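You operate a simulated robot arm through the tools that you are given. There is no shell and no other tool.

The job below is to be done with a simulated robot arm. You get a single attempt, and the scene is never put back.

Task
Blot the ink drops and rub out the pencil marks.
Fine: use the blotter and the block eraser, and put both back. Set down upright: blotter, block eraser. What is to be rubbed or washed off counts as gone when no trace of it is left.

It is judged by the outcome, as a careful person would: the job done as asked, and still so three seconds after it is handed in. It fails if anything else is knocked over, pushed out of place, dropped, spilled or broken.

Robot
A 6-joint arm with a two-finger gripper, fixed in place. Base frame: the origin is at the foot of the arm, x ahead of it, y to its left, z up; the work surface is at about z = 0. Lengths are in m, angles in degrees, forces in N, time in s.
With the tool pointing down near the work surface it reaches from about 0.18 to 0.48 m from the base axis. Its first joint turns from -66.0 to 66.0 degrees. Payload 1.76 kg.
The TCP is the grasp point between the finger pads, 0.029 m short of the fingertips. In the tool frame z runs along the fingers and y along their closing line. The gripper opens to 0.082 m. The gripper's body begins 0.058 m behind the TCP.
Orientation is told as [roll, pitch, yaw] about the base's x, y, z axes, in that order, counted from this pose: with the fingers straight down and closing along the base's y, the tool's x points along the base's -x, its y along +y and its z along -z.

Tools
- The arm moves only by the tool send_rows. Its argument "increments" is a list of rows, each a list of 3 entries, a list of its own where there are three numbers: the shift along the tool's x, y, z in cm, then the turn, a rotation vector about the tool's x, y, z in degrees, then the closure, from 0 (fully open) to 1 (shut). In form: [[[x, y, z], [rx, ry, rz], jaw], ...]. A call has 1 to 20 rows; each row is the pose to reach, as a shift and turn from the pose commanded when the call began, along the tool's axes at that moment. A row lasts 0.2 s, in which the tool goes at most 0.05 m and 8.6 degrees; a call with a longer step from one row to the next is refused whole, and so is a gripper value outside its range. A pose out of reach is approached as far as the arm can. The call stops where the force on the tool passes 50 N (or 10 N more than at its start, if that is more) or the arm is blocked; 0.2 s more then pass. The fingers move at their own pace and stop on an object; they squeeze with about 25 N. The grip force told is the motor's: it shows also when the fingers shut on nothing. Time passes only in rows, and 0.2 s behind the last, so rows that repeat a pose let the fingers close. The reply holds the time, the measured pose of the TCP, the force on the tool along the base axes, the opening and the grip force, in the units named above and with some noise, with the torque about the TCP (base axes, N m) and any sound that the robot's microphone picked up, and new pictures: "views" is both (left out), scene, wrist or none.
- Cameras (640 x 400 px; columns grow to the right, rows downward): "scene" is fixed at [0.0597, 0.3352, 0.4557]; the picture's right is [-0.79, -0.61, 0.00], its down [-0.27, 0.35, -0.90] and it looks along [0.55, -0.71, -0.44] (base axes); focal length 256 px, centre (320, 200). "wrist" rides on the gripper at [0.079, 0.004, -0.09] in the tool frame; the picture's right is [-0.05, 1.00, 0.00], its down [-0.71, -0.04, -0.71] and it looks along [-0.71, -0.04, 0.71] (tool axes); focal length 256 px, centre (320, 200). There is no depth. A picture from a camera that has moved, and an enlarged one, comes with that camera's place and axes in the base frame and with its lens. The place of the scene camera against the robot may be out by one fixed shift of up to 0.025 m in any direction.
- enlarge(camera, box): a new picture of the part [left, top, right, bottom] of that camera's present view, enlarged. It takes no simulated time.
- finish_job(): hands the job in; it is judged then, once.

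Nothing tells you positions but the pictures and the camera data. Unless the task says otherwise, let go and move clear before handing in.

The tools are called by a JSON object that holds its "api" and its "payload". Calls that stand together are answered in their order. send_rows: Moves the arm, as the interface text tells. Its arguments: {"type":"object","properties":{"increments":{"type":"array","items":{"type":"array"}},"views":{"type":"string","enum":["both","scene","wrist","none"]}},"required":["increments"]} The other tools are called the same way: enlarge (camera, box) takes an enlarged picture of a part of a camera's view; finish_job () hands the job in.

At the start:

```text
time_s: 0.0
tool_pos: [0.2743, -0.0045, 0.2962]
tool_rot: [0.0, -0.2, 0.0]
ft_force: [-0.4, 0.1, 0.2]
ft_torque: [0.0, -0.03, 0.02]
gripper_width: 0.0821
gripper_force: 0.0
```

scene: 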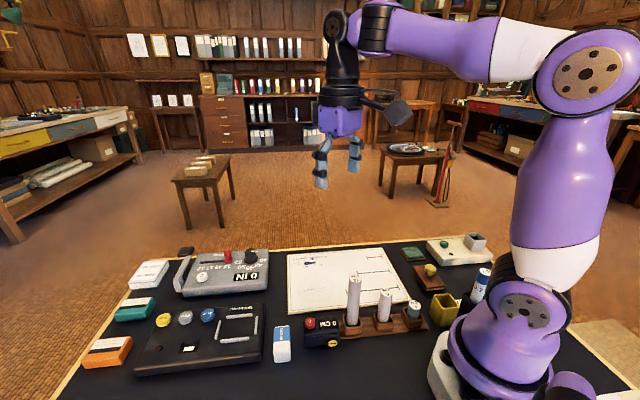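
wrist: 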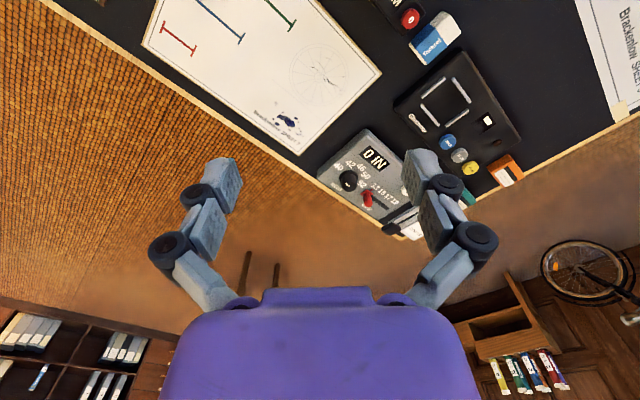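

I see a table with a paper sheet, several devices and small objects; I need a closer look to find the blotter, the block eraser, the ink drops and the pencil marks. I'll enlarge the pictures first.

{"api": "enlarge", "payload": {"camera": "scene", "box": [270, 230, 450, 342]}}

{"api": "enlarge", "payload": {"camera": "scene", "box": [80, 240, 300, 378]}}

{"api": "enlarge", "payload": {"camera": "scene", "box": [380, 225, 520, 313]}}

{"api": "enlarge", "payload": {"camera": "wrist", "box": [130, 0, 400, 169]}}

{"api": "enlarge", "payload": {"camera": "wrist", "box": [300, 0, 640, 212]}}

```text
3.56 times, centred on (360, 286) of scene
camera zoom: at [0.0597, 0.3352, 0.4557], right [-0.79, -0.61, 0.0], down [-0.27, 0.35, -0.9], along [0.55, -0.71, -0.44], focal length 908 px, centre (178, -106)
```

zoom: 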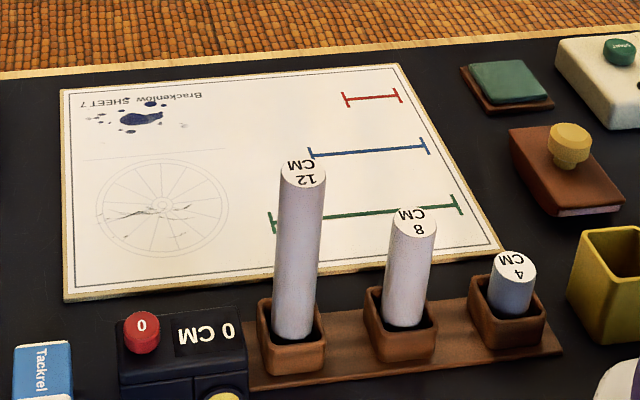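

```text
2.90 times, centred on (190, 309) of scene
camera zoom: at [0.0597, 0.3352, 0.4557], right [-0.79, -0.61, 0.0], down [-0.27, 0.35, -0.9], along [0.55, -0.71, -0.44], focal length 740 px, centre (697, -116)
```

zoom: 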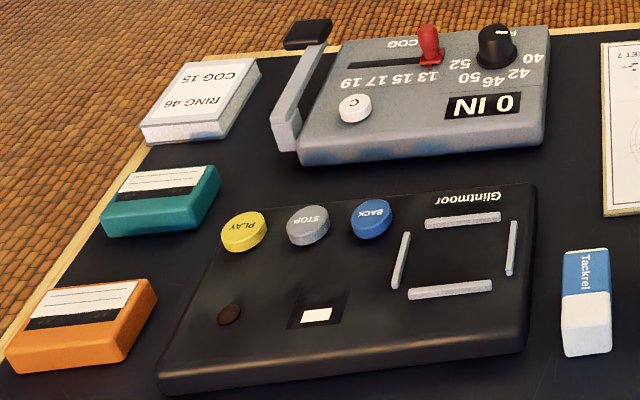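

```text
4.55 times, centred on (450, 269) of scene
camera zoom: at [0.0597, 0.3352, 0.4557], right [-0.79, -0.61, 0.0], down [-0.27, 0.35, -0.9], along [0.55, -0.71, -0.44], focal length 1161 px, centre (-271, -114)
```

zoom: 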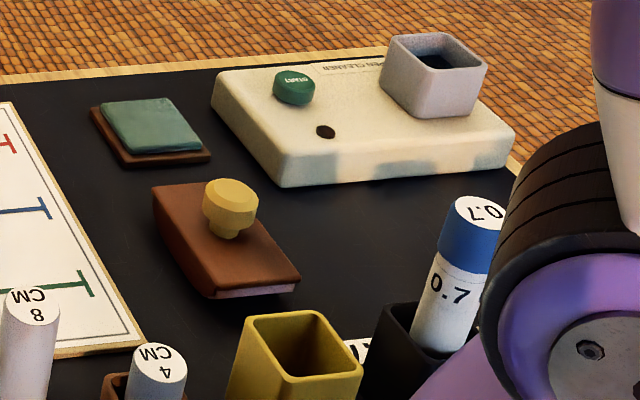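

```text
2.37 times, centred on (265, 84) of wrist
camera zoom: at [0.1941, 0.0012, 0.3848], right [0.05, 1.0, 0.0], down [0.71, -0.04, 0.71], along [0.71, -0.04, -0.71], focal length 606 px, centre (450, 473)
```

zoom: 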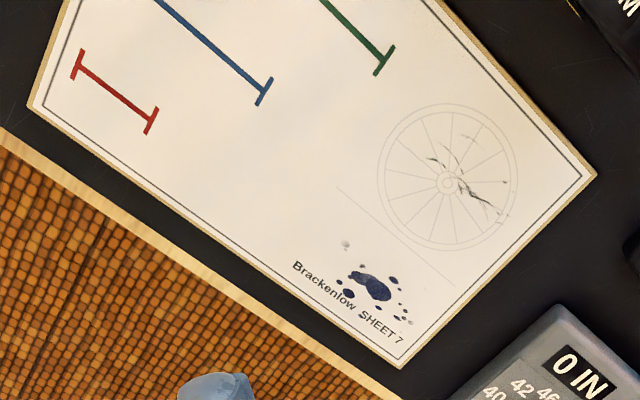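

```text
1.88 times, centred on (470, 106) of wrist
camera zoom: at [0.1941, 0.0012, 0.3848], right [0.05, 1.0, 0.0], down [0.71, -0.04, 0.71], along [0.71, -0.04, -0.71], focal length 482 px, centre (38, 377)
```

zoom: 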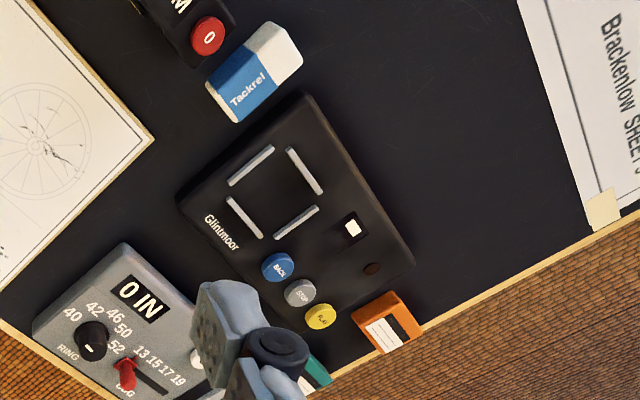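

The sheet lies in front of the arm. I take the ink drops to be near (0.40, -0.06) and the pencil marks on the wheel near (0.33, -0.01). The block eraser ("Tackrel") is near (0.285, 0.14), and the rocker blotter with the yellow knob is near (0.13, -0.18). Next I move the wrist camera closer to the sheet to see the marks in detail.

{"api": "send_rows", "payload": {"increments": [[[0.5, -0.8, 3.0], [0, 0, 0], 0], [[1.0, -1.6, 6.0], [0, 0, 0], 0], [[1.4, -2.5, 9.0], [0, 0, 0], 0], [[1.4, -2.5, 9.0], [0, 0, 0], 0]]}}

```text
time_s: 1.0
tool_pos: [0.2589, -0.0291, 0.2051]
tool_rot: [-0.1, -0.1, -0.1]
ft_force: [-0.4, 0.1, -1.8]
ft_torque: [0.0, 0.0, -0.02]
gripper_width: 0.082
gripper_force: 0.1
camera wrist: at [0.1792, -0.0235, 0.294], right [0.05, 1.0, 0.0], down [0.7, -0.04, 0.71], along [0.71, -0.04, -0.71], focal length 256 px, centre (320, 200)
```

scene: 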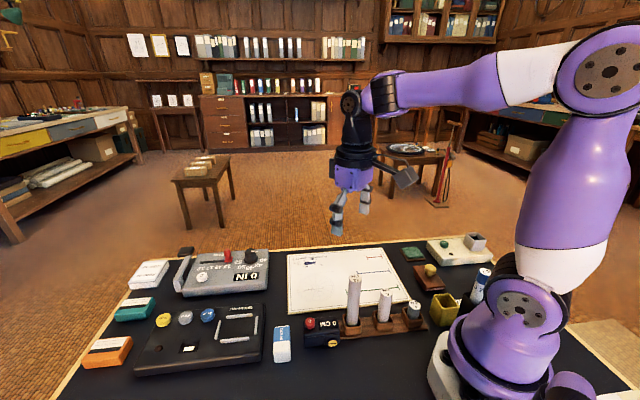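
wrist: 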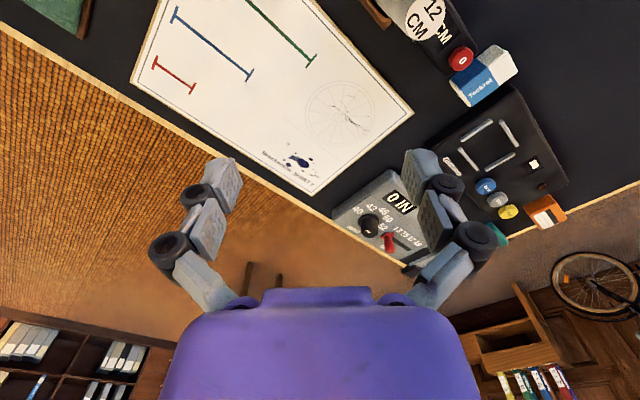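

{"api": "enlarge", "payload": {"camera": "wrist", "box": [250, 60, 410, 200]}}

{"api": "enlarge", "payload": {"camera": "wrist", "box": [350, 0, 600, 156]}}

{"api": "enlarge", "payload": {"camera": "wrist", "box": [255, 130, 335, 190]}}

{"api": "enlarge", "payload": {"camera": "wrist", "box": [290, 70, 390, 150]}}

```text
2.86 times, centred on (330, 130) of wrist
camera zoom: at [0.1792, -0.0235, 0.294], right [0.05, 1.0, 0.0], down [0.7, -0.04, 0.71], along [0.71, -0.04, -0.71], focal length 731 px, centre (291, 400)
```

zoom: 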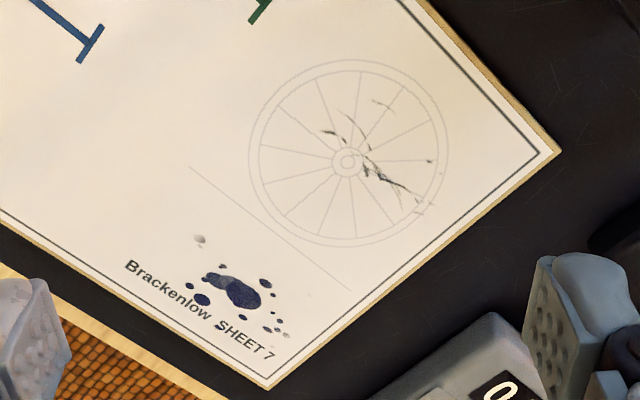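

```text
2.56 times, centred on (475, 78) of wrist
camera zoom: at [0.1792, -0.0235, 0.294], right [0.05, 1.0, 0.0], down [0.7, -0.04, 0.71], along [0.71, -0.04, -0.71], focal length 655 px, centre (-77, 512)
```

zoom: 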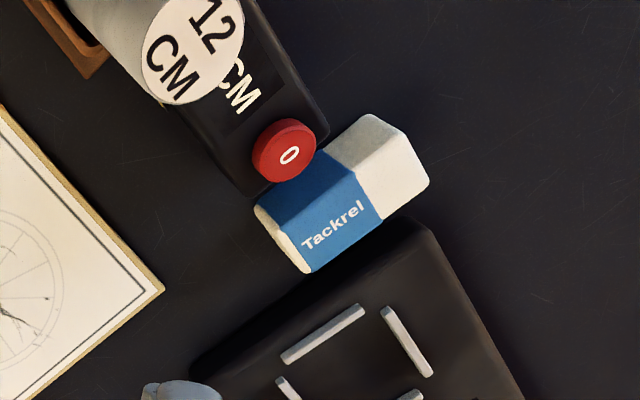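

```text
6.67 times, centred on (295, 160) of wrist
camera zoom: at [0.1792, -0.0235, 0.294], right [0.05, 1.0, 0.0], down [0.7, -0.04, 0.71], along [0.71, -0.04, -0.71], focal length 1707 px, centre (487, 467)
```

zoom: 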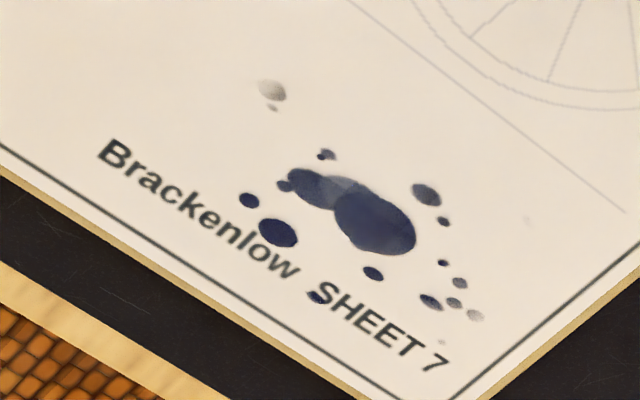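

```text
5.00 times, centred on (340, 110) of wrist
camera zoom: at [0.1792, -0.0235, 0.294], right [0.05, 1.0, 0.0], down [0.7, -0.04, 0.71], along [0.71, -0.04, -0.71], focal length 1280 px, centre (220, 650)
```

zoom: 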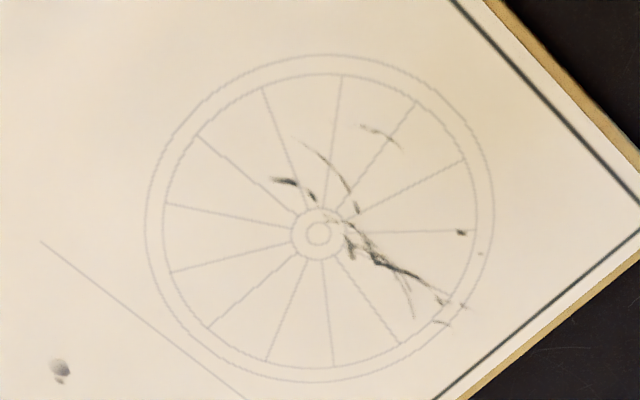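

The ink drops cover about x 0.36–0.43, y -0.085 to -0.03. The pencil marks cover about x 0.30–0.36, y -0.02 to 0.033. Now I swing the wrist camera over to the rocker blotter on the right to see it well.

{"api": "send_rows", "payload": {"increments": [[[1.5, -1.75, 0], [0, 0, 6.25], 0], [[3.0, -3.5, 0], [0, 0, 12.5], 0], [[4.5, -5.25, 0], [0, 0, 18.75], 0], [[6.0, -7.0, 0], [0, 0, 25], 0], [[7.5, -8.75, 0], [0, 0, 31.25], 0], [[9.0, -10.5, 0], [0, 0, 37.5], 0], [[10.5, -12.25, 0], [0, 0, 43.75], 0], [[12.0, -14.0, 0], [0, 0, 50], 0], [[12.0, -14.0, 0], [0, 0, 50], 0]]}}

```text
time_s: 3.0
tool_pos: [0.1404, -0.1709, 0.2064]
tool_rot: [0.1, 0.1, -50.1]
ft_force: [-0.5, 0.1, 0.5]
ft_torque: [-0.02, 0.0, -0.03]
gripper_width: 0.082
gripper_force: 0.0
camera wrist: at [0.0922, -0.105, 0.2954], right [0.8, 0.6, 0.0], down [0.42, -0.57, 0.71], along [0.43, -0.57, -0.71], focal length 256 px, centre (320, 200)
```

scene: 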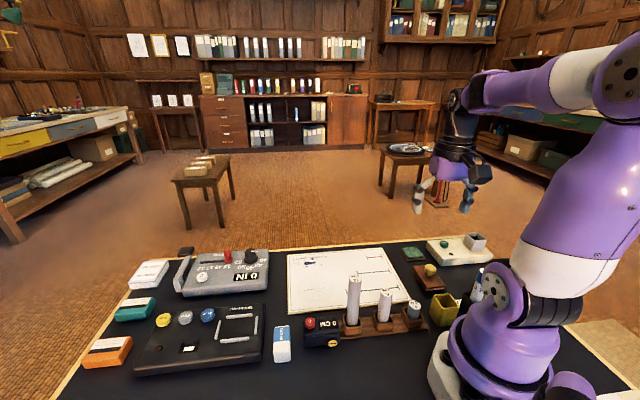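
wrist: 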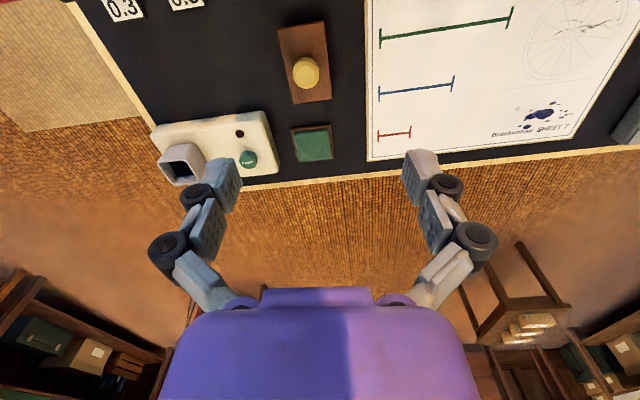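

{"api": "enlarge", "payload": {"camera": "wrist", "box": [240, 10, 400, 180]}}

{"api": "enlarge", "payload": {"camera": "scene", "box": [400, 240, 460, 300]}}

```text
2.35 times, centred on (320, 95) of wrist
camera zoom: at [0.0922, -0.105, 0.2954], right [0.8, 0.6, 0.0], down [0.42, -0.57, 0.71], along [0.43, -0.57, -0.71], focal length 602 px, centre (320, 447)
```

zoom: 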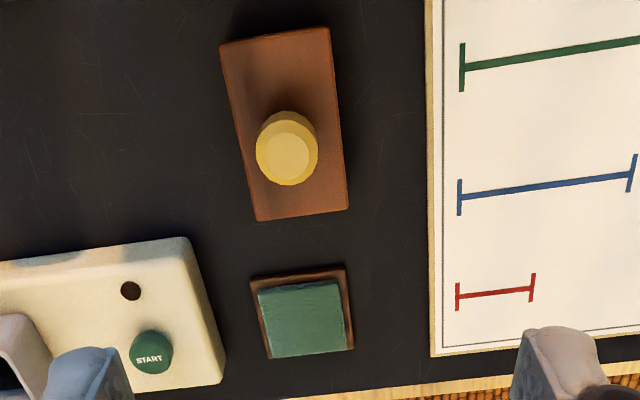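

```text
6.67 times, centred on (430, 270) of scene
camera zoom: at [0.0597, 0.3352, 0.4557], right [-0.79, -0.61, 0.0], down [-0.27, 0.35, -0.9], along [0.55, -0.71, -0.44], focal length 1703 px, centre (-413, -267)
```

zoom: 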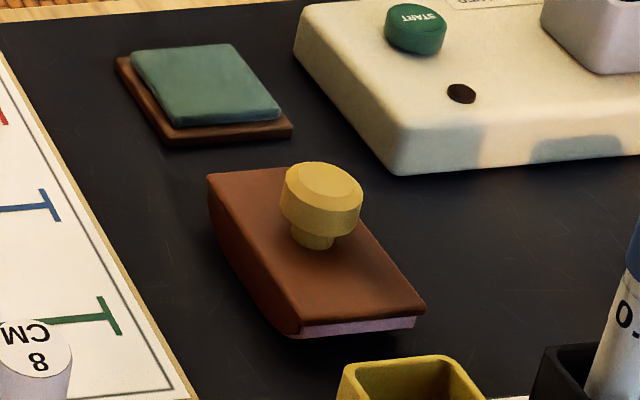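

The blotter is a rocker about 4.1 x 6.8 cm with its long axis near -45°, centred around (0.135, -0.181), and it has a round yellow knob about 2.2 cm across. I'll turn the tool so the fingers close along the blotter's long axis (yaw 45°), which gives a firm hold when I rock it, and then look again.

{"api": "send_rows", "payload": {"increments": [[[0, 0, 0], [0, 0, -8], 0], [[0, 0, 0], [0, 0, -16], 0], [[0, 0, 0], [0, 0, -24], 0], [[0, 0, 0], [0, 0, -32], 0], [[0, 0, 0], [0, 0, -40], 0], [[0, 0, 0], [0, 0, -48], 0], [[0, -0.2, 0], [0, 0, -56], 0], [[0, -0.4, 0], [0, 0, -64], 0], [[-0.1, -0.6, 0], [0, 0, -72], 0], [[-0.2, -0.8, 0], [0, 0, -80], 0], [[-0.35, -1.0, 0], [0, 0, -88], 0], [[-0.35, -1.0, 0], [0, 0, -95], 0], [[-0.35, -1.0, 0], [0, 0, -95], 0]]}}

```text
time_s: 5.8
tool_pos: [0.1348, -0.1789, 0.2056]
tool_rot: [0.0, -0.2, 45.1]
ft_force: [0.0, 0.1, -0.2]
ft_torque: [0.03, -0.01, 0.04]
gripper_width: 0.0819
gripper_force: 0.0
camera wrist: at [0.0752, -0.2308, 0.2945], right [-0.67, 0.74, 0.0], down [0.52, 0.47, 0.71], along [0.53, 0.47, -0.71], focal length 256 px, centre (320, 200)
```

scene: 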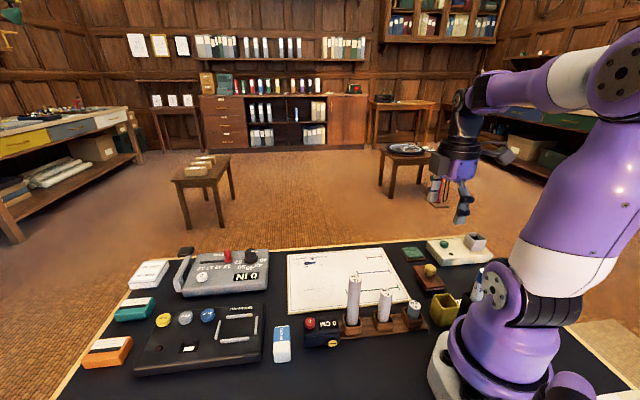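
wrist: 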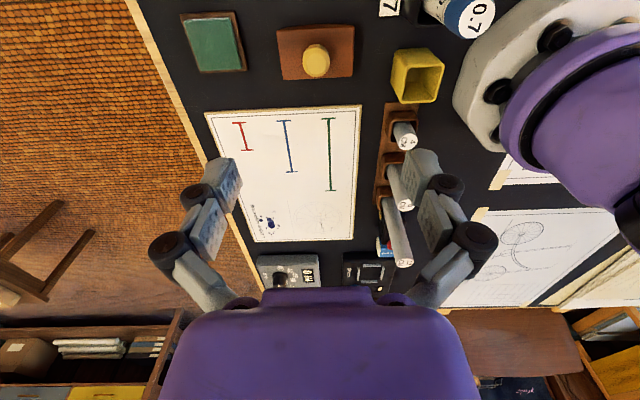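

The yaw of 45° is reachable. I'll zoom in on the blotter to refine its position.

{"api": "enlarge", "payload": {"camera": "wrist", "box": [240, 0, 460, 138]}}

{"api": "enlarge", "payload": {"camera": "wrist", "box": [430, 150, 640, 310]}}

```text
2.90 times, centred on (350, 69) of wrist
camera zoom: at [0.0752, -0.2308, 0.2945], right [-0.67, 0.74, 0.0], down [0.52, 0.47, 0.71], along [0.53, 0.47, -0.71], focal length 742 px, centre (233, 580)
```

zoom: 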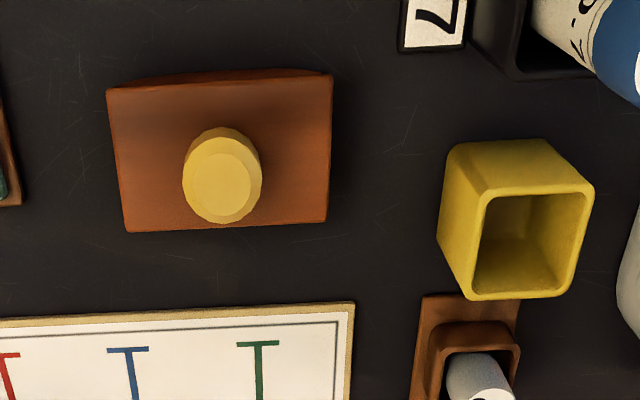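

```text
2.50 times, centred on (535, 230) of wrist
camera zoom: at [0.0752, -0.2308, 0.2945], right [-0.67, 0.74, 0.0], down [0.52, 0.47, 0.71], along [0.53, 0.47, -0.71], focal length 640 px, centre (-218, 125)
```

zoom: 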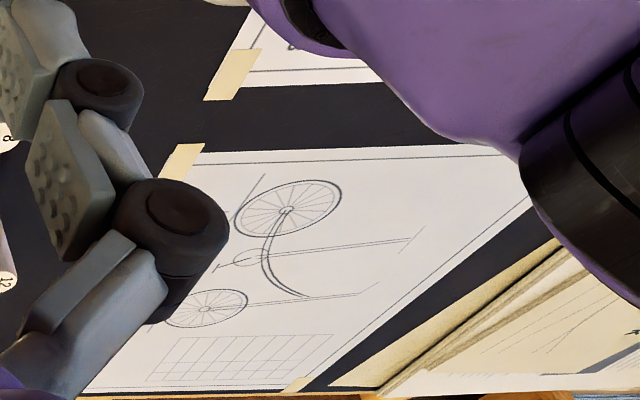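

The other sheets are clean drawings with nothing to remove. From the two views I place the knob at about (0.135, -0.182) with its top at z≈0.044, and the plate top at z≈0.02. I'll go down partway and check the alignment.

{"api": "send_rows", "payload": {"increments": [[[0.22, -0.25, 2.5], [0, 0, 0], 0], [[0.22, -0.25, 5.0], [0, 0, 0], 0], [[0.22, -0.25, 7.5], [0, 0, 0], 0], [[0.22, -0.25, 10.0], [0, 0, 0], 0], [[0.22, -0.25, 10.0], [0, 0, 0], 0]]}}

```text
time_s: 7.0
tool_pos: [0.136, -0.1827, 0.1049]
tool_rot: [0.0, -0.1, 45.0]
ft_force: [-0.5, -0.7, -0.4]
ft_torque: [0.01, 0.01, 0.0]
gripper_width: 0.082
gripper_force: 0.0
camera wrist: at [0.0762, -0.2335, 0.1938], right [-0.67, 0.74, 0.0], down [0.52, 0.47, 0.71], along [0.53, 0.47, -0.71], focal length 256 px, centre (320, 200)
```

scene: 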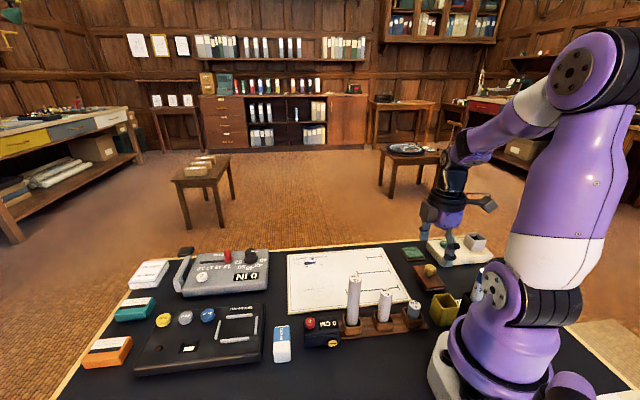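
wrist: 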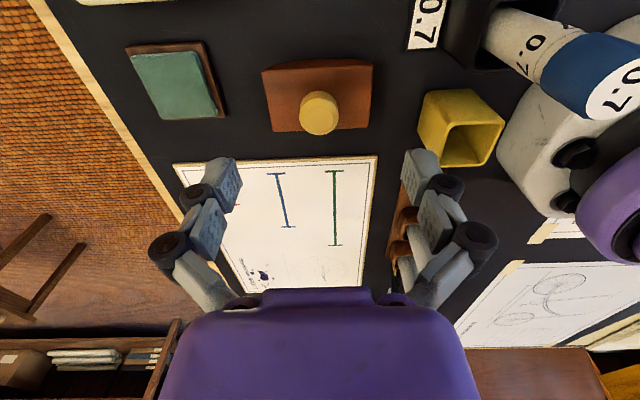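

{"api": "enlarge", "payload": {"camera": "wrist", "box": [230, 40, 410, 150]}}

{"api": "enlarge", "payload": {"camera": "scene", "box": [390, 210, 500, 310]}}

```text
3.56 times, centred on (320, 95) of wrist
camera zoom: at [0.0762, -0.2335, 0.1938], right [-0.67, 0.74, 0.0], down [0.52, 0.47, 0.71], along [0.53, 0.47, -0.71], focal length 910 px, centre (320, 573)
```

zoom: 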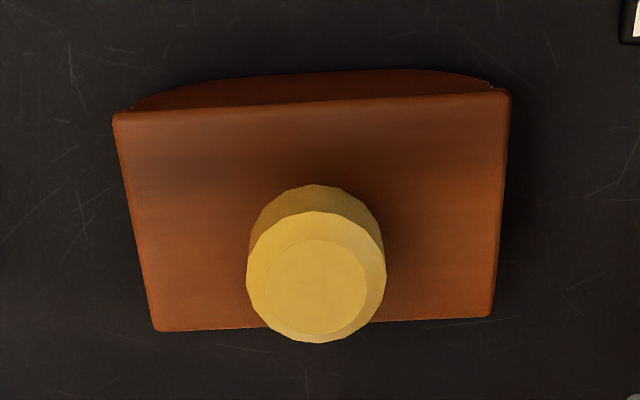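

```text
4.00 times, centred on (445, 260) of scene
camera zoom: at [0.0597, 0.3352, 0.4557], right [-0.79, -0.61, 0.0], down [-0.27, 0.35, -0.9], along [0.55, -0.71, -0.44], focal length 1022 px, centre (-180, -40)
```

zoom: 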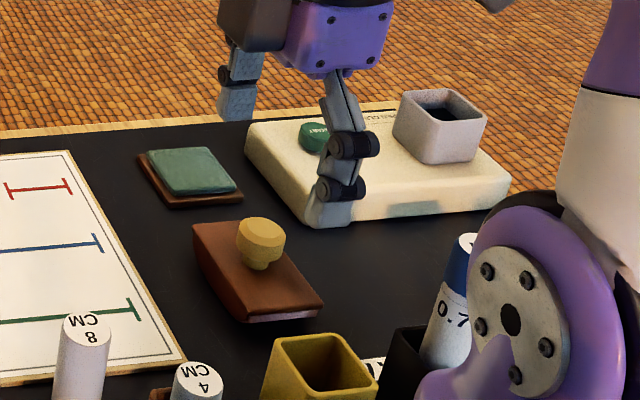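

The knob is at about (0.1347, -0.182) with its top near z≈0.045, and the fingers are lined up with it. Now I go down so the fingertips stop just above the plate, and close on the knob.

{"api": "send_rows", "payload": {"increments": [[[0, 0.1, 2.0], [0, 0, 0], 0], [[0, 0.1, 3.5], [0, 0, 0], 0], [[0, 0.1, 4.6], [0, 0, 0], 0], [[0, 0.1, 5.0], [0, 0, 0], 0], [[0, 0.1, 5.0], [0, 0, 0], 0]]}}

```text
time_s: 8.2
tool_pos: [0.1329, -0.1807, 0.0558]
tool_rot: [0.0, -0.1, 45.0]
ft_force: [-0.1, 0.5, 0.8]
ft_torque: [0.03, 0.02, -0.02]
gripper_width: 0.0819
gripper_force: 0.0
camera wrist: at [0.0747, -0.2328, 0.1444], right [-0.67, 0.74, 0.0], down [0.53, 0.47, 0.71], along [0.53, 0.47, -0.71], focal length 256 px, centre (320, 200)
```

scene: 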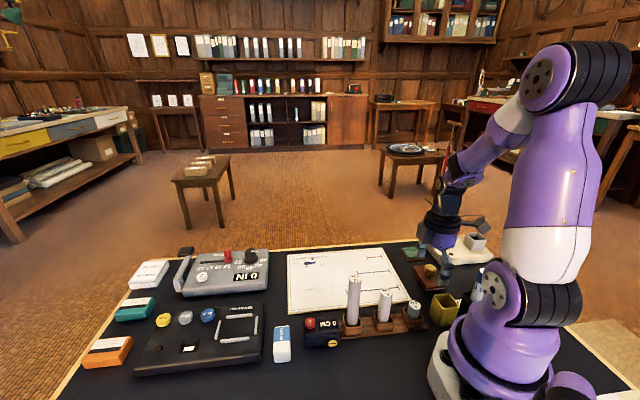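
wrist: 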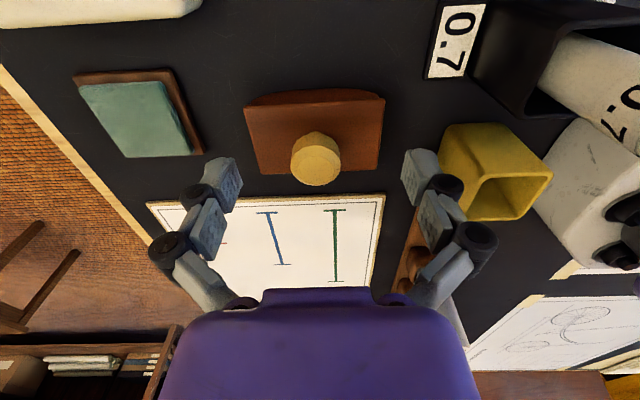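

{"api": "enlarge", "payload": {"camera": "wrist", "box": [220, 80, 420, 220]}}

{"api": "enlarge", "payload": {"camera": "scene", "box": [400, 220, 500, 300]}}

```text
2.86 times, centred on (320, 150) of wrist
camera zoom: at [0.0747, -0.2328, 0.1444], right [-0.67, 0.74, 0.0], down [0.53, 0.47, 0.71], along [0.53, 0.47, -0.71], focal length 731 px, centre (320, 343)
```

zoom: 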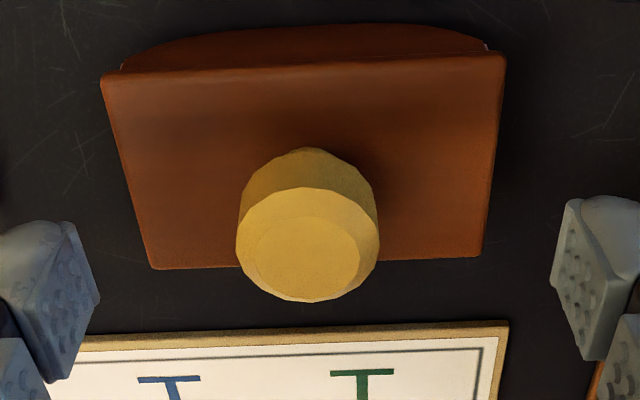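

```text
5.00 times, centred on (450, 260) of scene
camera zoom: at [0.0597, 0.3352, 0.4557], right [-0.79, -0.61, 0.0], down [-0.27, 0.35, -0.9], along [0.55, -0.71, -0.44], focal length 1277 px, centre (-330, -100)
```

zoom: 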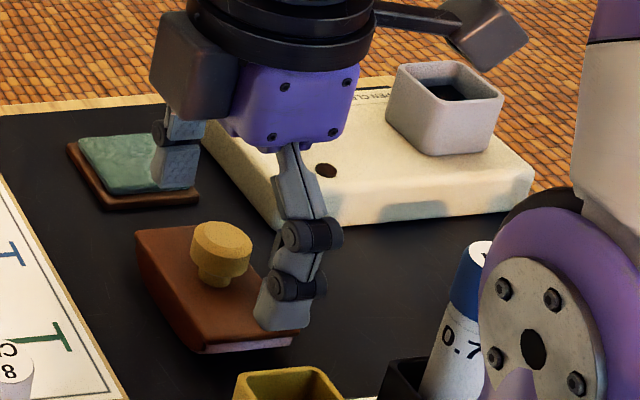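

The knob is centred along the tool's x but sits about 2.4 mm towards the tool's -y. I correct that, lower slightly and close on it.

{"api": "send_rows", "payload": {"increments": [[[0, -0.24, 0.15], [0, 0, 0], 0], [[0, -0.24, 0.15], [0, 0, 0], 0.3], [[0, -0.24, 0.15], [0, 0, 0], 0.6], [[0, -0.24, 0.15], [0, 0, 0], 1], [[0, -0.24, 0.15], [0, 0, 0], 1], [[0, -0.24, 0.15], [0, 0, 0], 1]]}}

```text
time_s: 9.6
tool_pos: [0.1362, -0.1838, 0.0542]
tool_rot: [-0.1, -0.1, 45.0]
ft_force: [-1.1, 0.3, 4.5]
ft_torque: [0.0, 0.01, -0.03]
gripper_width: 0.0236
gripper_force: 25.1
camera wrist: at [0.0766, -0.2347, 0.1432], right [-0.67, 0.74, 0.0], down [0.52, 0.47, 0.71], along [0.53, 0.47, -0.71], focal length 256 px, centre (320, 200)
```

scene: 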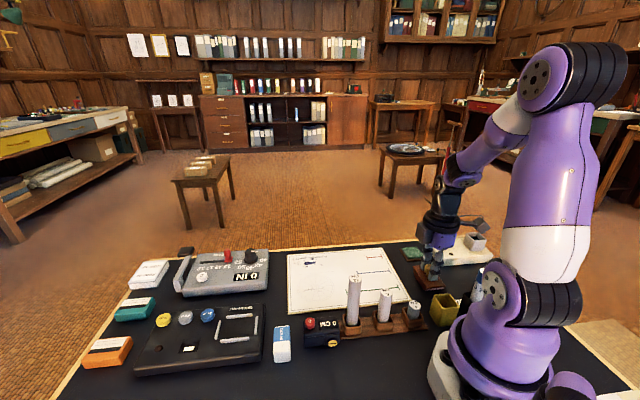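
wrist: 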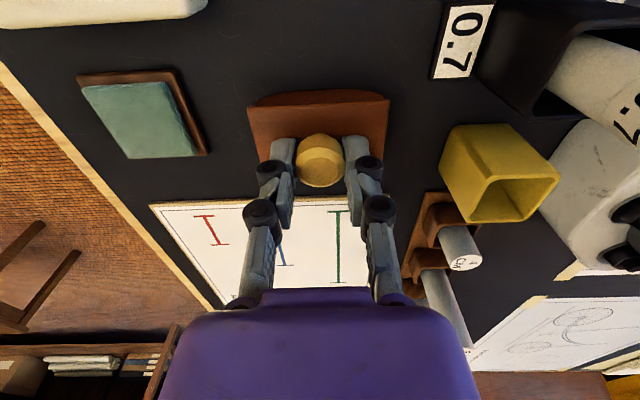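

The knob is gripped (opening 0.0236 m). I lift it straight up and check the hold.

{"api": "send_rows", "payload": {"increments": [[[0, 0, -1.0], [0, 0, 0], 1], [[0, 0, -3.0], [0, 0, 0], 1], [[0, 0, -6.0], [0, 0, 0], 1], [[0, 0, -9.0], [0, 0, 0], 1], [[0, 0, -9.0], [0, 0, 0], 1]]}}

{"api": "enlarge", "payload": {"camera": "wrist", "box": [220, 60, 420, 220]}}

{"api": "enlarge", "payload": {"camera": "scene", "box": [390, 180, 500, 280]}}

```text
time_s: 10.8
tool_pos: [0.1351, -0.1836, 0.1432]
tool_rot: [-0.1, -0.2, 45.0]
ft_force: [-0.1, 0.5, 0.4]
ft_torque: [-0.02, -0.01, -0.05]
gripper_width: 0.0233
gripper_force: 25.2
camera wrist: at [0.0758, -0.2351, 0.2332], right [-0.67, 0.74, 0.0], down [0.53, 0.47, 0.71], along [0.53, 0.47, -0.71], focal length 256 px, centre (320, 200)
```

scene: 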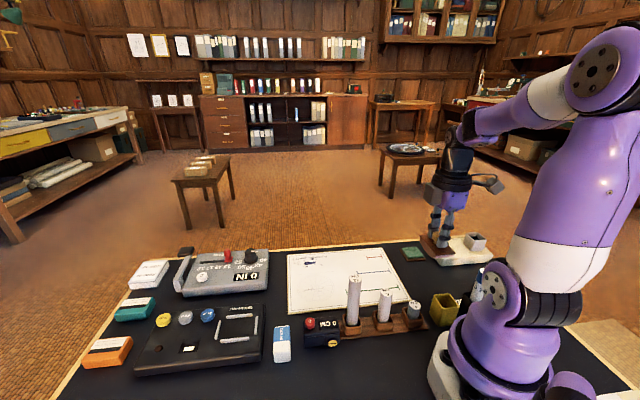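
wrist: 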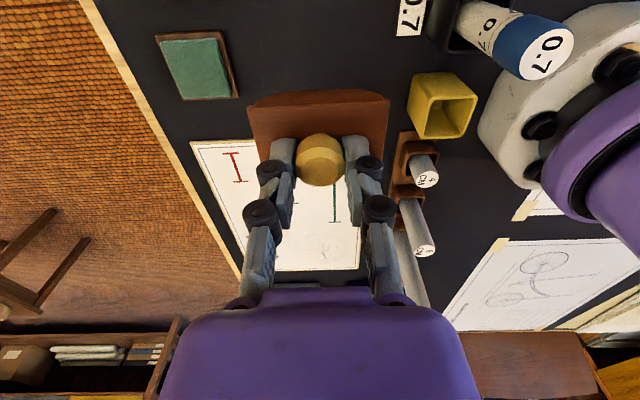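

```text
2.50 times, centred on (320, 140) of wrist
camera zoom: at [0.0758, -0.2351, 0.2332], right [-0.67, 0.74, 0.0], down [0.53, 0.47, 0.71], along [0.53, 0.47, -0.71], focal length 640 px, centre (320, 350)
```

zoom: 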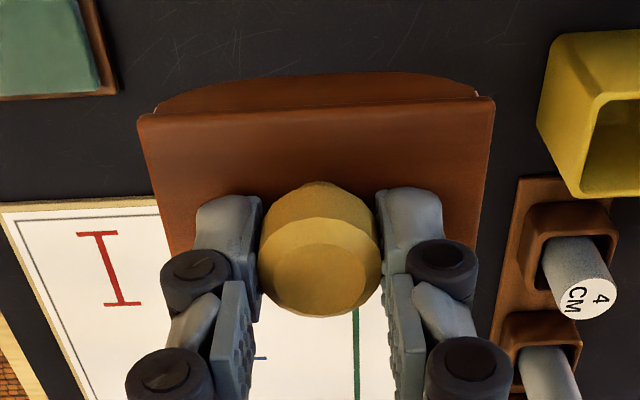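

```text
4.00 times, centred on (445, 230) of scene
camera zoom: at [0.0597, 0.3352, 0.4557], right [-0.79, -0.61, 0.0], down [-0.27, 0.35, -0.9], along [0.55, -0.71, -0.44], focal length 1022 px, centre (-180, 80)
```

zoom: 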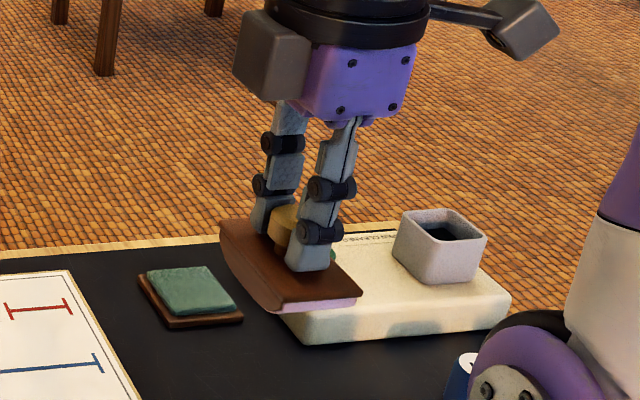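

The blotter is held square. I carry it over the sheet to above the ink drops, keeping yaw 45°.

{"api": "send_rows", "payload": {"increments": [[[-3.2, -1.2, 0], [0, 0, 0], 1], [[-6.4, -2.4, 0], [0, 0, 0], 1], [[-9.6, -3.7, 0], [0, 0, 0], 1], [[-12.7, -4.9, 0], [0, 0, 0], 1], [[-15.9, -6.1, 0], [0, 0, 0], 1], [[-19.1, -7.4, 0], [0, 0, 0], 1], [[-22.3, -8.6, 1.0], [0, 0, 0], 1], [[-25.4, -9.8, 2.5], [0, 0, 0], 1], [[-25.4, -9.8, 3.5], [0, 0, 0], 1], [[-25.4, -9.8, 3.5], [0, 0, 0], 1]]}}

{"api": "enlarge", "payload": {"camera": "wrist", "box": [190, 40, 450, 240]}}

{"api": "enlarge", "payload": {"camera": "scene", "box": [260, 190, 420, 320]}}

```text
time_s: 13.0
tool_pos: [0.3852, -0.0714, 0.1094]
tool_rot: [0.1, -0.1, 45.0]
ft_force: [0.5, -0.5, -0.1]
ft_torque: [0.03, -0.03, -0.04]
gripper_width: 0.0234
gripper_force: 24.9
camera wrist: at [0.3255, -0.1241, 0.1986], right [-0.67, 0.74, 0.0], down [0.53, 0.47, 0.71], along [0.53, 0.47, -0.71], focal length 256 px, centre (320, 200)
```

scene: 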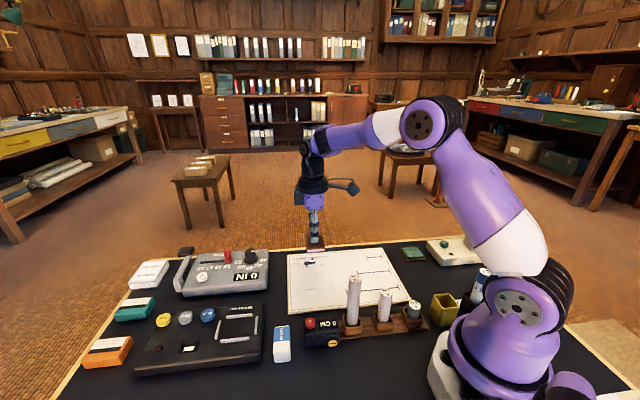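
wrist: 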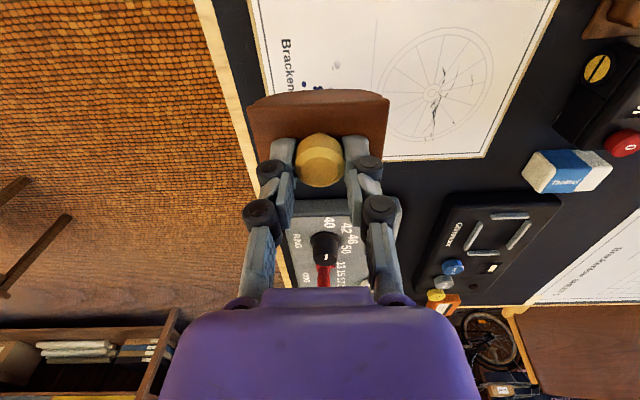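

```text
2.00 times, centred on (320, 140) of wrist
camera zoom: at [0.3255, -0.1241, 0.1986], right [-0.67, 0.74, 0.0], down [0.53, 0.47, 0.71], along [0.53, 0.47, -0.71], focal length 512 px, centre (320, 320)
```

zoom: 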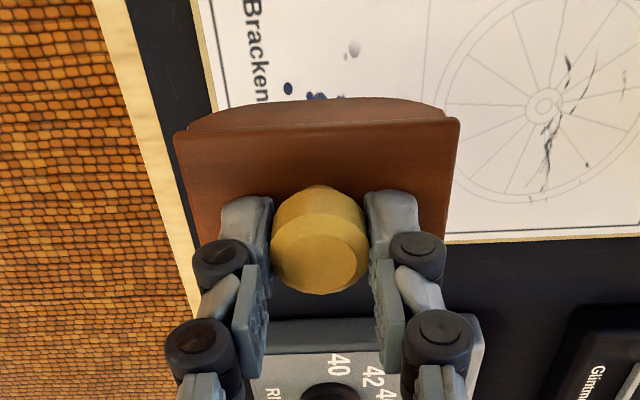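

```text
3.08 times, centred on (340, 255) of scene
camera zoom: at [0.0597, 0.3352, 0.4557], right [-0.79, -0.61, 0.0], down [-0.27, 0.35, -0.9], along [0.55, -0.71, -0.44], focal length 786 px, centre (258, 31)
```

zoom: 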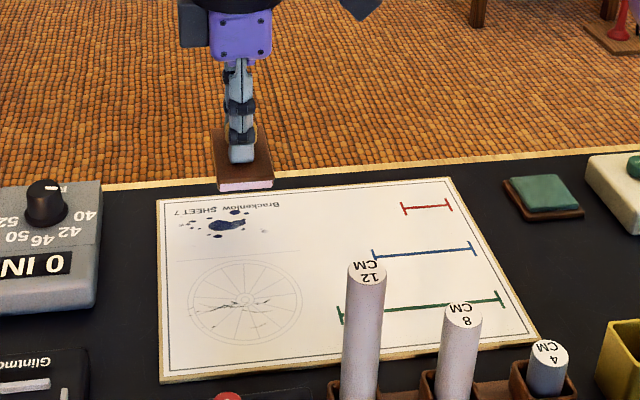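

The blotter hangs over the ink at about the right place, and the drop positions agree with my earlier estimates. I'll shift to the first pass, lower to just above the sheet, and then feel for contact in small steps.

{"api": "send_rows", "payload": {"increments": [[[0.74, -0.06, 1.5], [0, 0, 0], 1], [[0.74, -0.06, 3.0], [0, 0, 0], 1], [[0.74, -0.06, 4.2], [0, 0, 0], 1], [[0.74, -0.06, 4.8], [0, 0, 0], 1], [[0.74, -0.06, 4.8], [0, 0, 0], 1]]}}

{"api": "enlarge", "payload": {"camera": "wrist", "box": [190, 40, 450, 240]}}

{"api": "enlarge", "payload": {"camera": "scene", "box": [260, 190, 420, 320]}}

```text
time_s: 14.2
tool_pos: [0.3804, -0.0783, 0.0599]
tool_rot: [0.0, 0.1, 45.0]
ft_force: [-0.1, -0.2, -0.3]
ft_torque: [-0.01, -0.01, -0.01]
gripper_width: 0.0237
gripper_force: 24.8
camera wrist: at [0.3208, -0.13, 0.15], right [-0.67, 0.74, 0.0], down [0.53, 0.47, 0.71], along [0.53, 0.47, -0.71], focal length 256 px, centre (320, 200)
```

scene: 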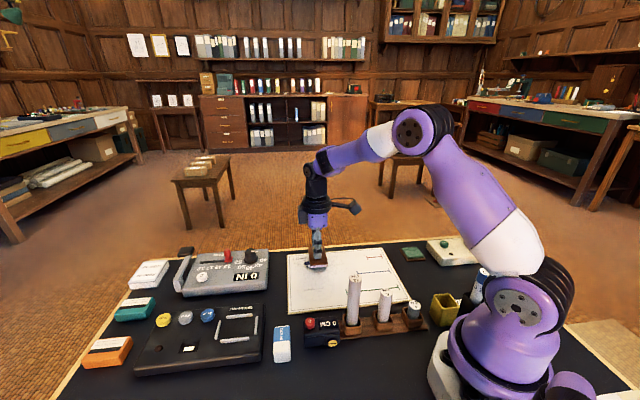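
wrist: 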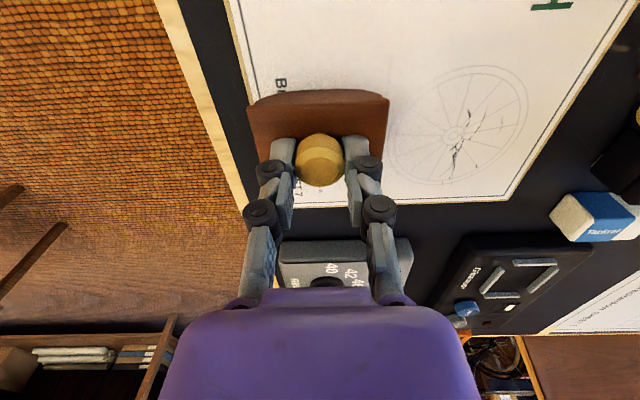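

```text
2.00 times, centred on (320, 140) of wrist
camera zoom: at [0.3208, -0.13, 0.15], right [-0.67, 0.74, 0.0], down [0.53, 0.47, 0.71], along [0.53, 0.47, -0.71], focal length 512 px, centre (320, 320)
```

zoom: 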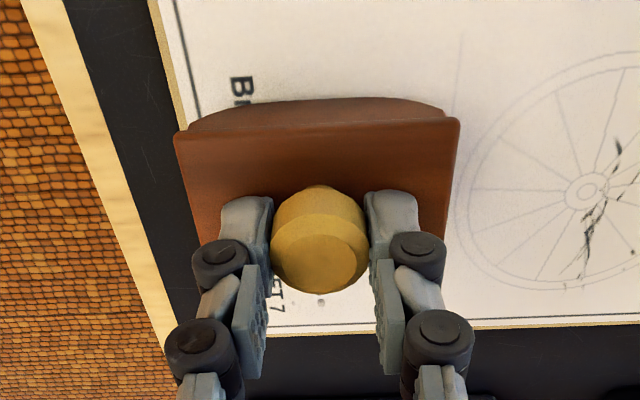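

```text
3.08 times, centred on (340, 255) of scene
camera zoom: at [0.0597, 0.3352, 0.4557], right [-0.79, -0.61, 0.0], down [-0.27, 0.35, -0.9], along [0.55, -0.71, -0.44], focal length 786 px, centre (258, 31)
```

zoom: 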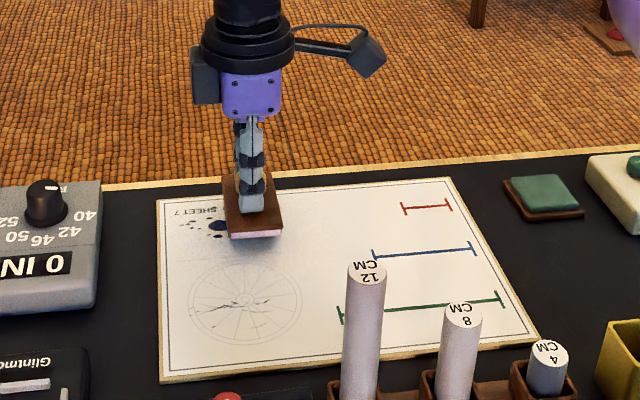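

Just above the sheet with no contact yet. I step down a millimetre at a time to feel for contact.

{"api": "send_rows", "payload": {"increments": [[[0, 0, 0.1], [0, 0, 0], 1], [[0, 0, 0.2], [0, 0, 0], 1], [[0, 0, 0.2], [0, 0, 0], 1]], "views": "none"}}

```text
time_s: 15.0
tool_pos: [0.3785, -0.0788, 0.0587]
tool_rot: [-0.1, 0.0, 45.0]
ft_force: [-0.3, -0.1, -0.7]
ft_torque: [-0.02, -0.03, 0.0]
gripper_width: 0.0232
gripper_force: 25.2
```

{"api": "send_rows", "payload": {"increments": [[[0, 0, 0.1], [0, 0, 0], 1], [[0, 0, 0.1], [0, 0, 0], 1]], "views": "none"}}

{"api": "send_rows", "payload": {"increments": [[[0, 0, 0.1], [0, 0, 0], 1], [[0, 0, 0.1], [0, 0, 0], 1]], "views": "none"}}

```text
time_s: 15.6
tool_pos: [0.3795, -0.0774, 0.0573]
tool_rot: [0.0, 0.1, 45.0]
ft_force: [0.6, 0.0, -0.6]
ft_torque: [0.0, 0.0, 0.01]
gripper_width: 0.0234
gripper_force: 25.0
```

```text
time_s: 16.2
tool_pos: [0.3797, -0.0776, 0.0583]
tool_rot: [-0.2, -0.1, 45.0]
ft_force: [-6.0, 1.1, 15.8]
ft_torque: [-0.03, 0.27, 0.0]
gripper_width: 0.0234
gripper_force: 25.3
```

Contact is felt at TCP z≈0.058 (about 16 N after the last millimetre). I ease off half a millimetre and begin rolling the rocker gently towards one side, watching the force.

{"api": "send_rows", "payload": {"increments": [[[0, 0, -0.05], [0, 0, 0], 1], [[0, 0.23, -0.05], [2.5, 0, 0], 1], [[0, 0.46, -0.05], [5, 0, 0], 1], [[0, 0.69, -0.05], [7.5, 0, 0], 1], [[0, 0.925, -0.05], [10, 0, 0], 1], [[0, 0.925, -0.05], [10, 0, 0], 1]]}}

{"api": "enlarge", "payload": {"camera": "scene", "box": [260, 190, 420, 320]}}

```text
time_s: 17.6
tool_pos: [0.3756, -0.0724, 0.0598]
tool_rot: [-10.4, -0.1, 45.1]
ft_force: [7.6, -5.3, 24.0]
ft_torque: [-0.04, -0.13, 0.0]
gripper_width: 0.0237
gripper_force: 24.8
camera wrist: at [0.3035, -0.1127, 0.1458], right [-0.66, 0.73, -0.18], down [0.43, 0.56, 0.7], along [0.62, 0.39, -0.69], focal length 256 px, centre (320, 200)
```

scene: 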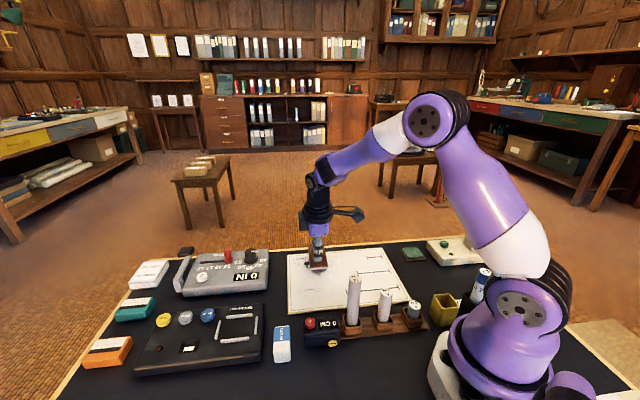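
wrist: 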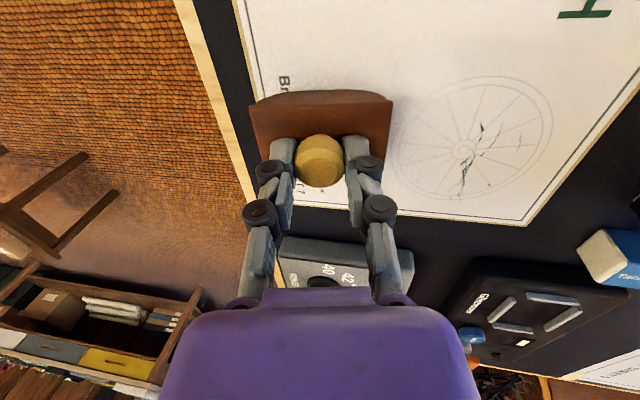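

```text
3.08 times, centred on (340, 255) of scene
camera zoom: at [0.0596, 0.3352, 0.4557], right [-0.79, -0.61, 0.0], down [-0.27, 0.35, -0.9], along [0.55, -0.71, -0.44], focal length 786 px, centre (258, 31)
```

zoom: 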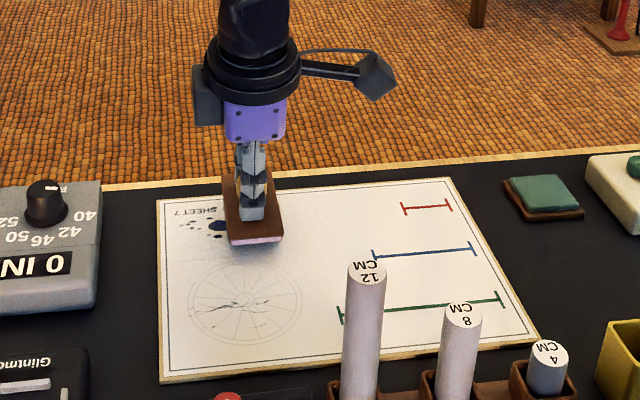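

The force went up more than expected, so I'll check whether the blotter has shifted in the grip.

{"api": "enlarge", "payload": {"camera": "wrist", "box": [190, 40, 450, 240]}}

{"api": "enlarge", "payload": {"camera": "scene", "box": [290, 215, 350, 275]}}

```text
2.00 times, centred on (320, 140) of wrist
camera zoom: at [0.3035, -0.1127, 0.1458], right [-0.66, 0.73, -0.18], down [0.43, 0.56, 0.7], along [0.62, 0.39, -0.69], focal length 512 px, centre (320, 320)
```

zoom: 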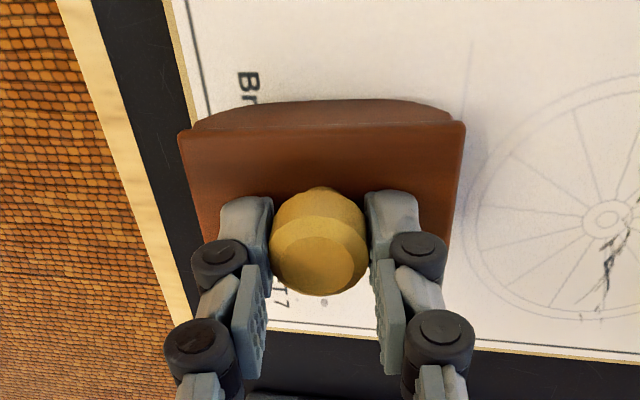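

```text
6.67 times, centred on (320, 245) of scene
camera zoom: at [0.0596, 0.3352, 0.4557], right [-0.79, -0.61, 0.0], down [-0.27, 0.35, -0.9], along [0.55, -0.71, -0.44], focal length 1703 px, centre (320, -100)
```

zoom: 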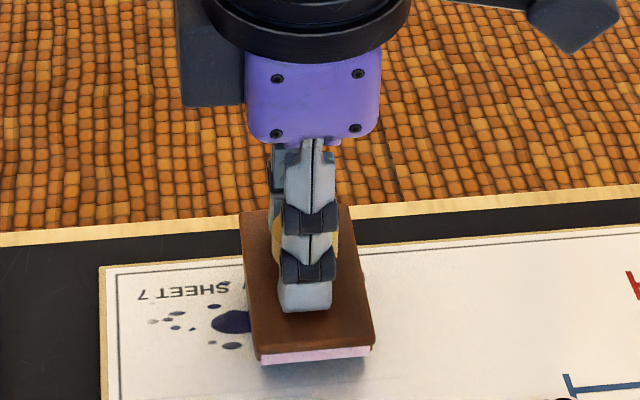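

The blotter slipped only slightly in the grip. I lift straight up, level it, and look at what the first contact did to the drops.

{"api": "send_rows", "payload": {"increments": [[[0, -0.17, -1.0], [0, 0, 0], 1], [[0, -0.5, -3.0], [-4, 0, 0], 1], [[0, -0.9, -5.5], [-8, 0, 0], 1], [[0.0, -1.4, -8.0], [-10, 0, 0], 1], [[0, -1.4, -8.0], [-10, 0, 0], 1]]}}

{"api": "enlarge", "payload": {"camera": "wrist", "box": [190, 20, 450, 220]}}

{"api": "enlarge", "payload": {"camera": "scene", "box": [270, 220, 370, 310]}}

```text
time_s: 18.8
tool_pos: [0.373, -0.0713, 0.1398]
tool_rot: [0.1, -0.2, 45.0]
ft_force: [0.4, 0.1, 0.1]
ft_torque: [0.0, 0.0, 0.01]
gripper_width: 0.0236
gripper_force: 24.6
camera wrist: at [0.3137, -0.1231, 0.2286], right [-0.67, 0.74, 0.0], down [0.53, 0.47, 0.71], along [0.53, 0.47, -0.71], focal length 256 px, centre (320, 200)
```

scene: 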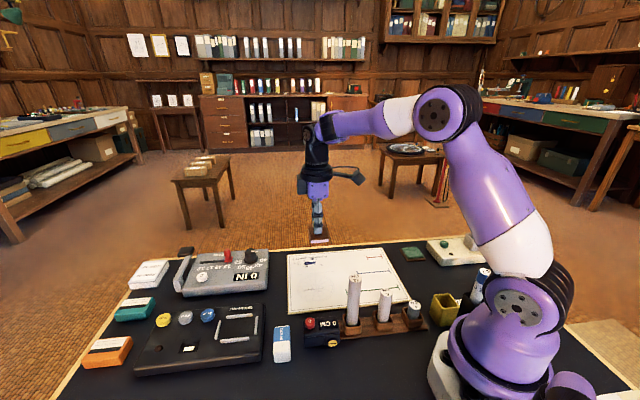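
wrist: 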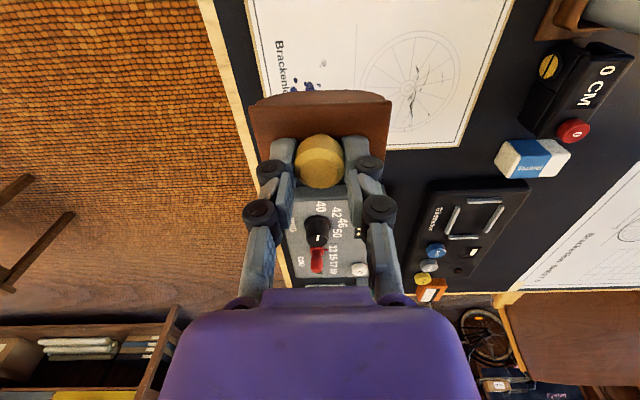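

```text
2.00 times, centred on (320, 120) of wrist
camera zoom: at [0.3137, -0.1231, 0.2286], right [-0.67, 0.74, 0.0], down [0.53, 0.47, 0.71], along [0.53, 0.47, -0.71], focal length 512 px, centre (320, 360)
```

zoom: 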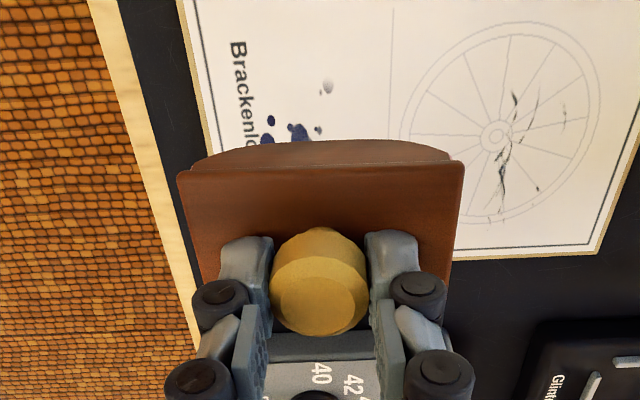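

```text
4.44 times, centred on (320, 265) of scene
camera zoom: at [0.0597, 0.3352, 0.4557], right [-0.79, -0.61, 0.0], down [-0.27, 0.35, -0.9], along [0.55, -0.71, -0.44], focal length 1135 px, centre (320, -89)
```

zoom: 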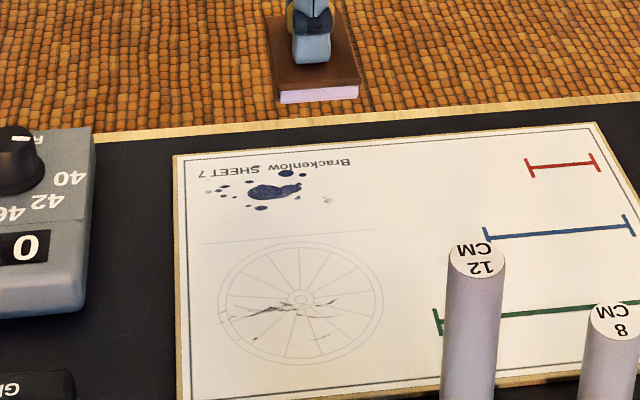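

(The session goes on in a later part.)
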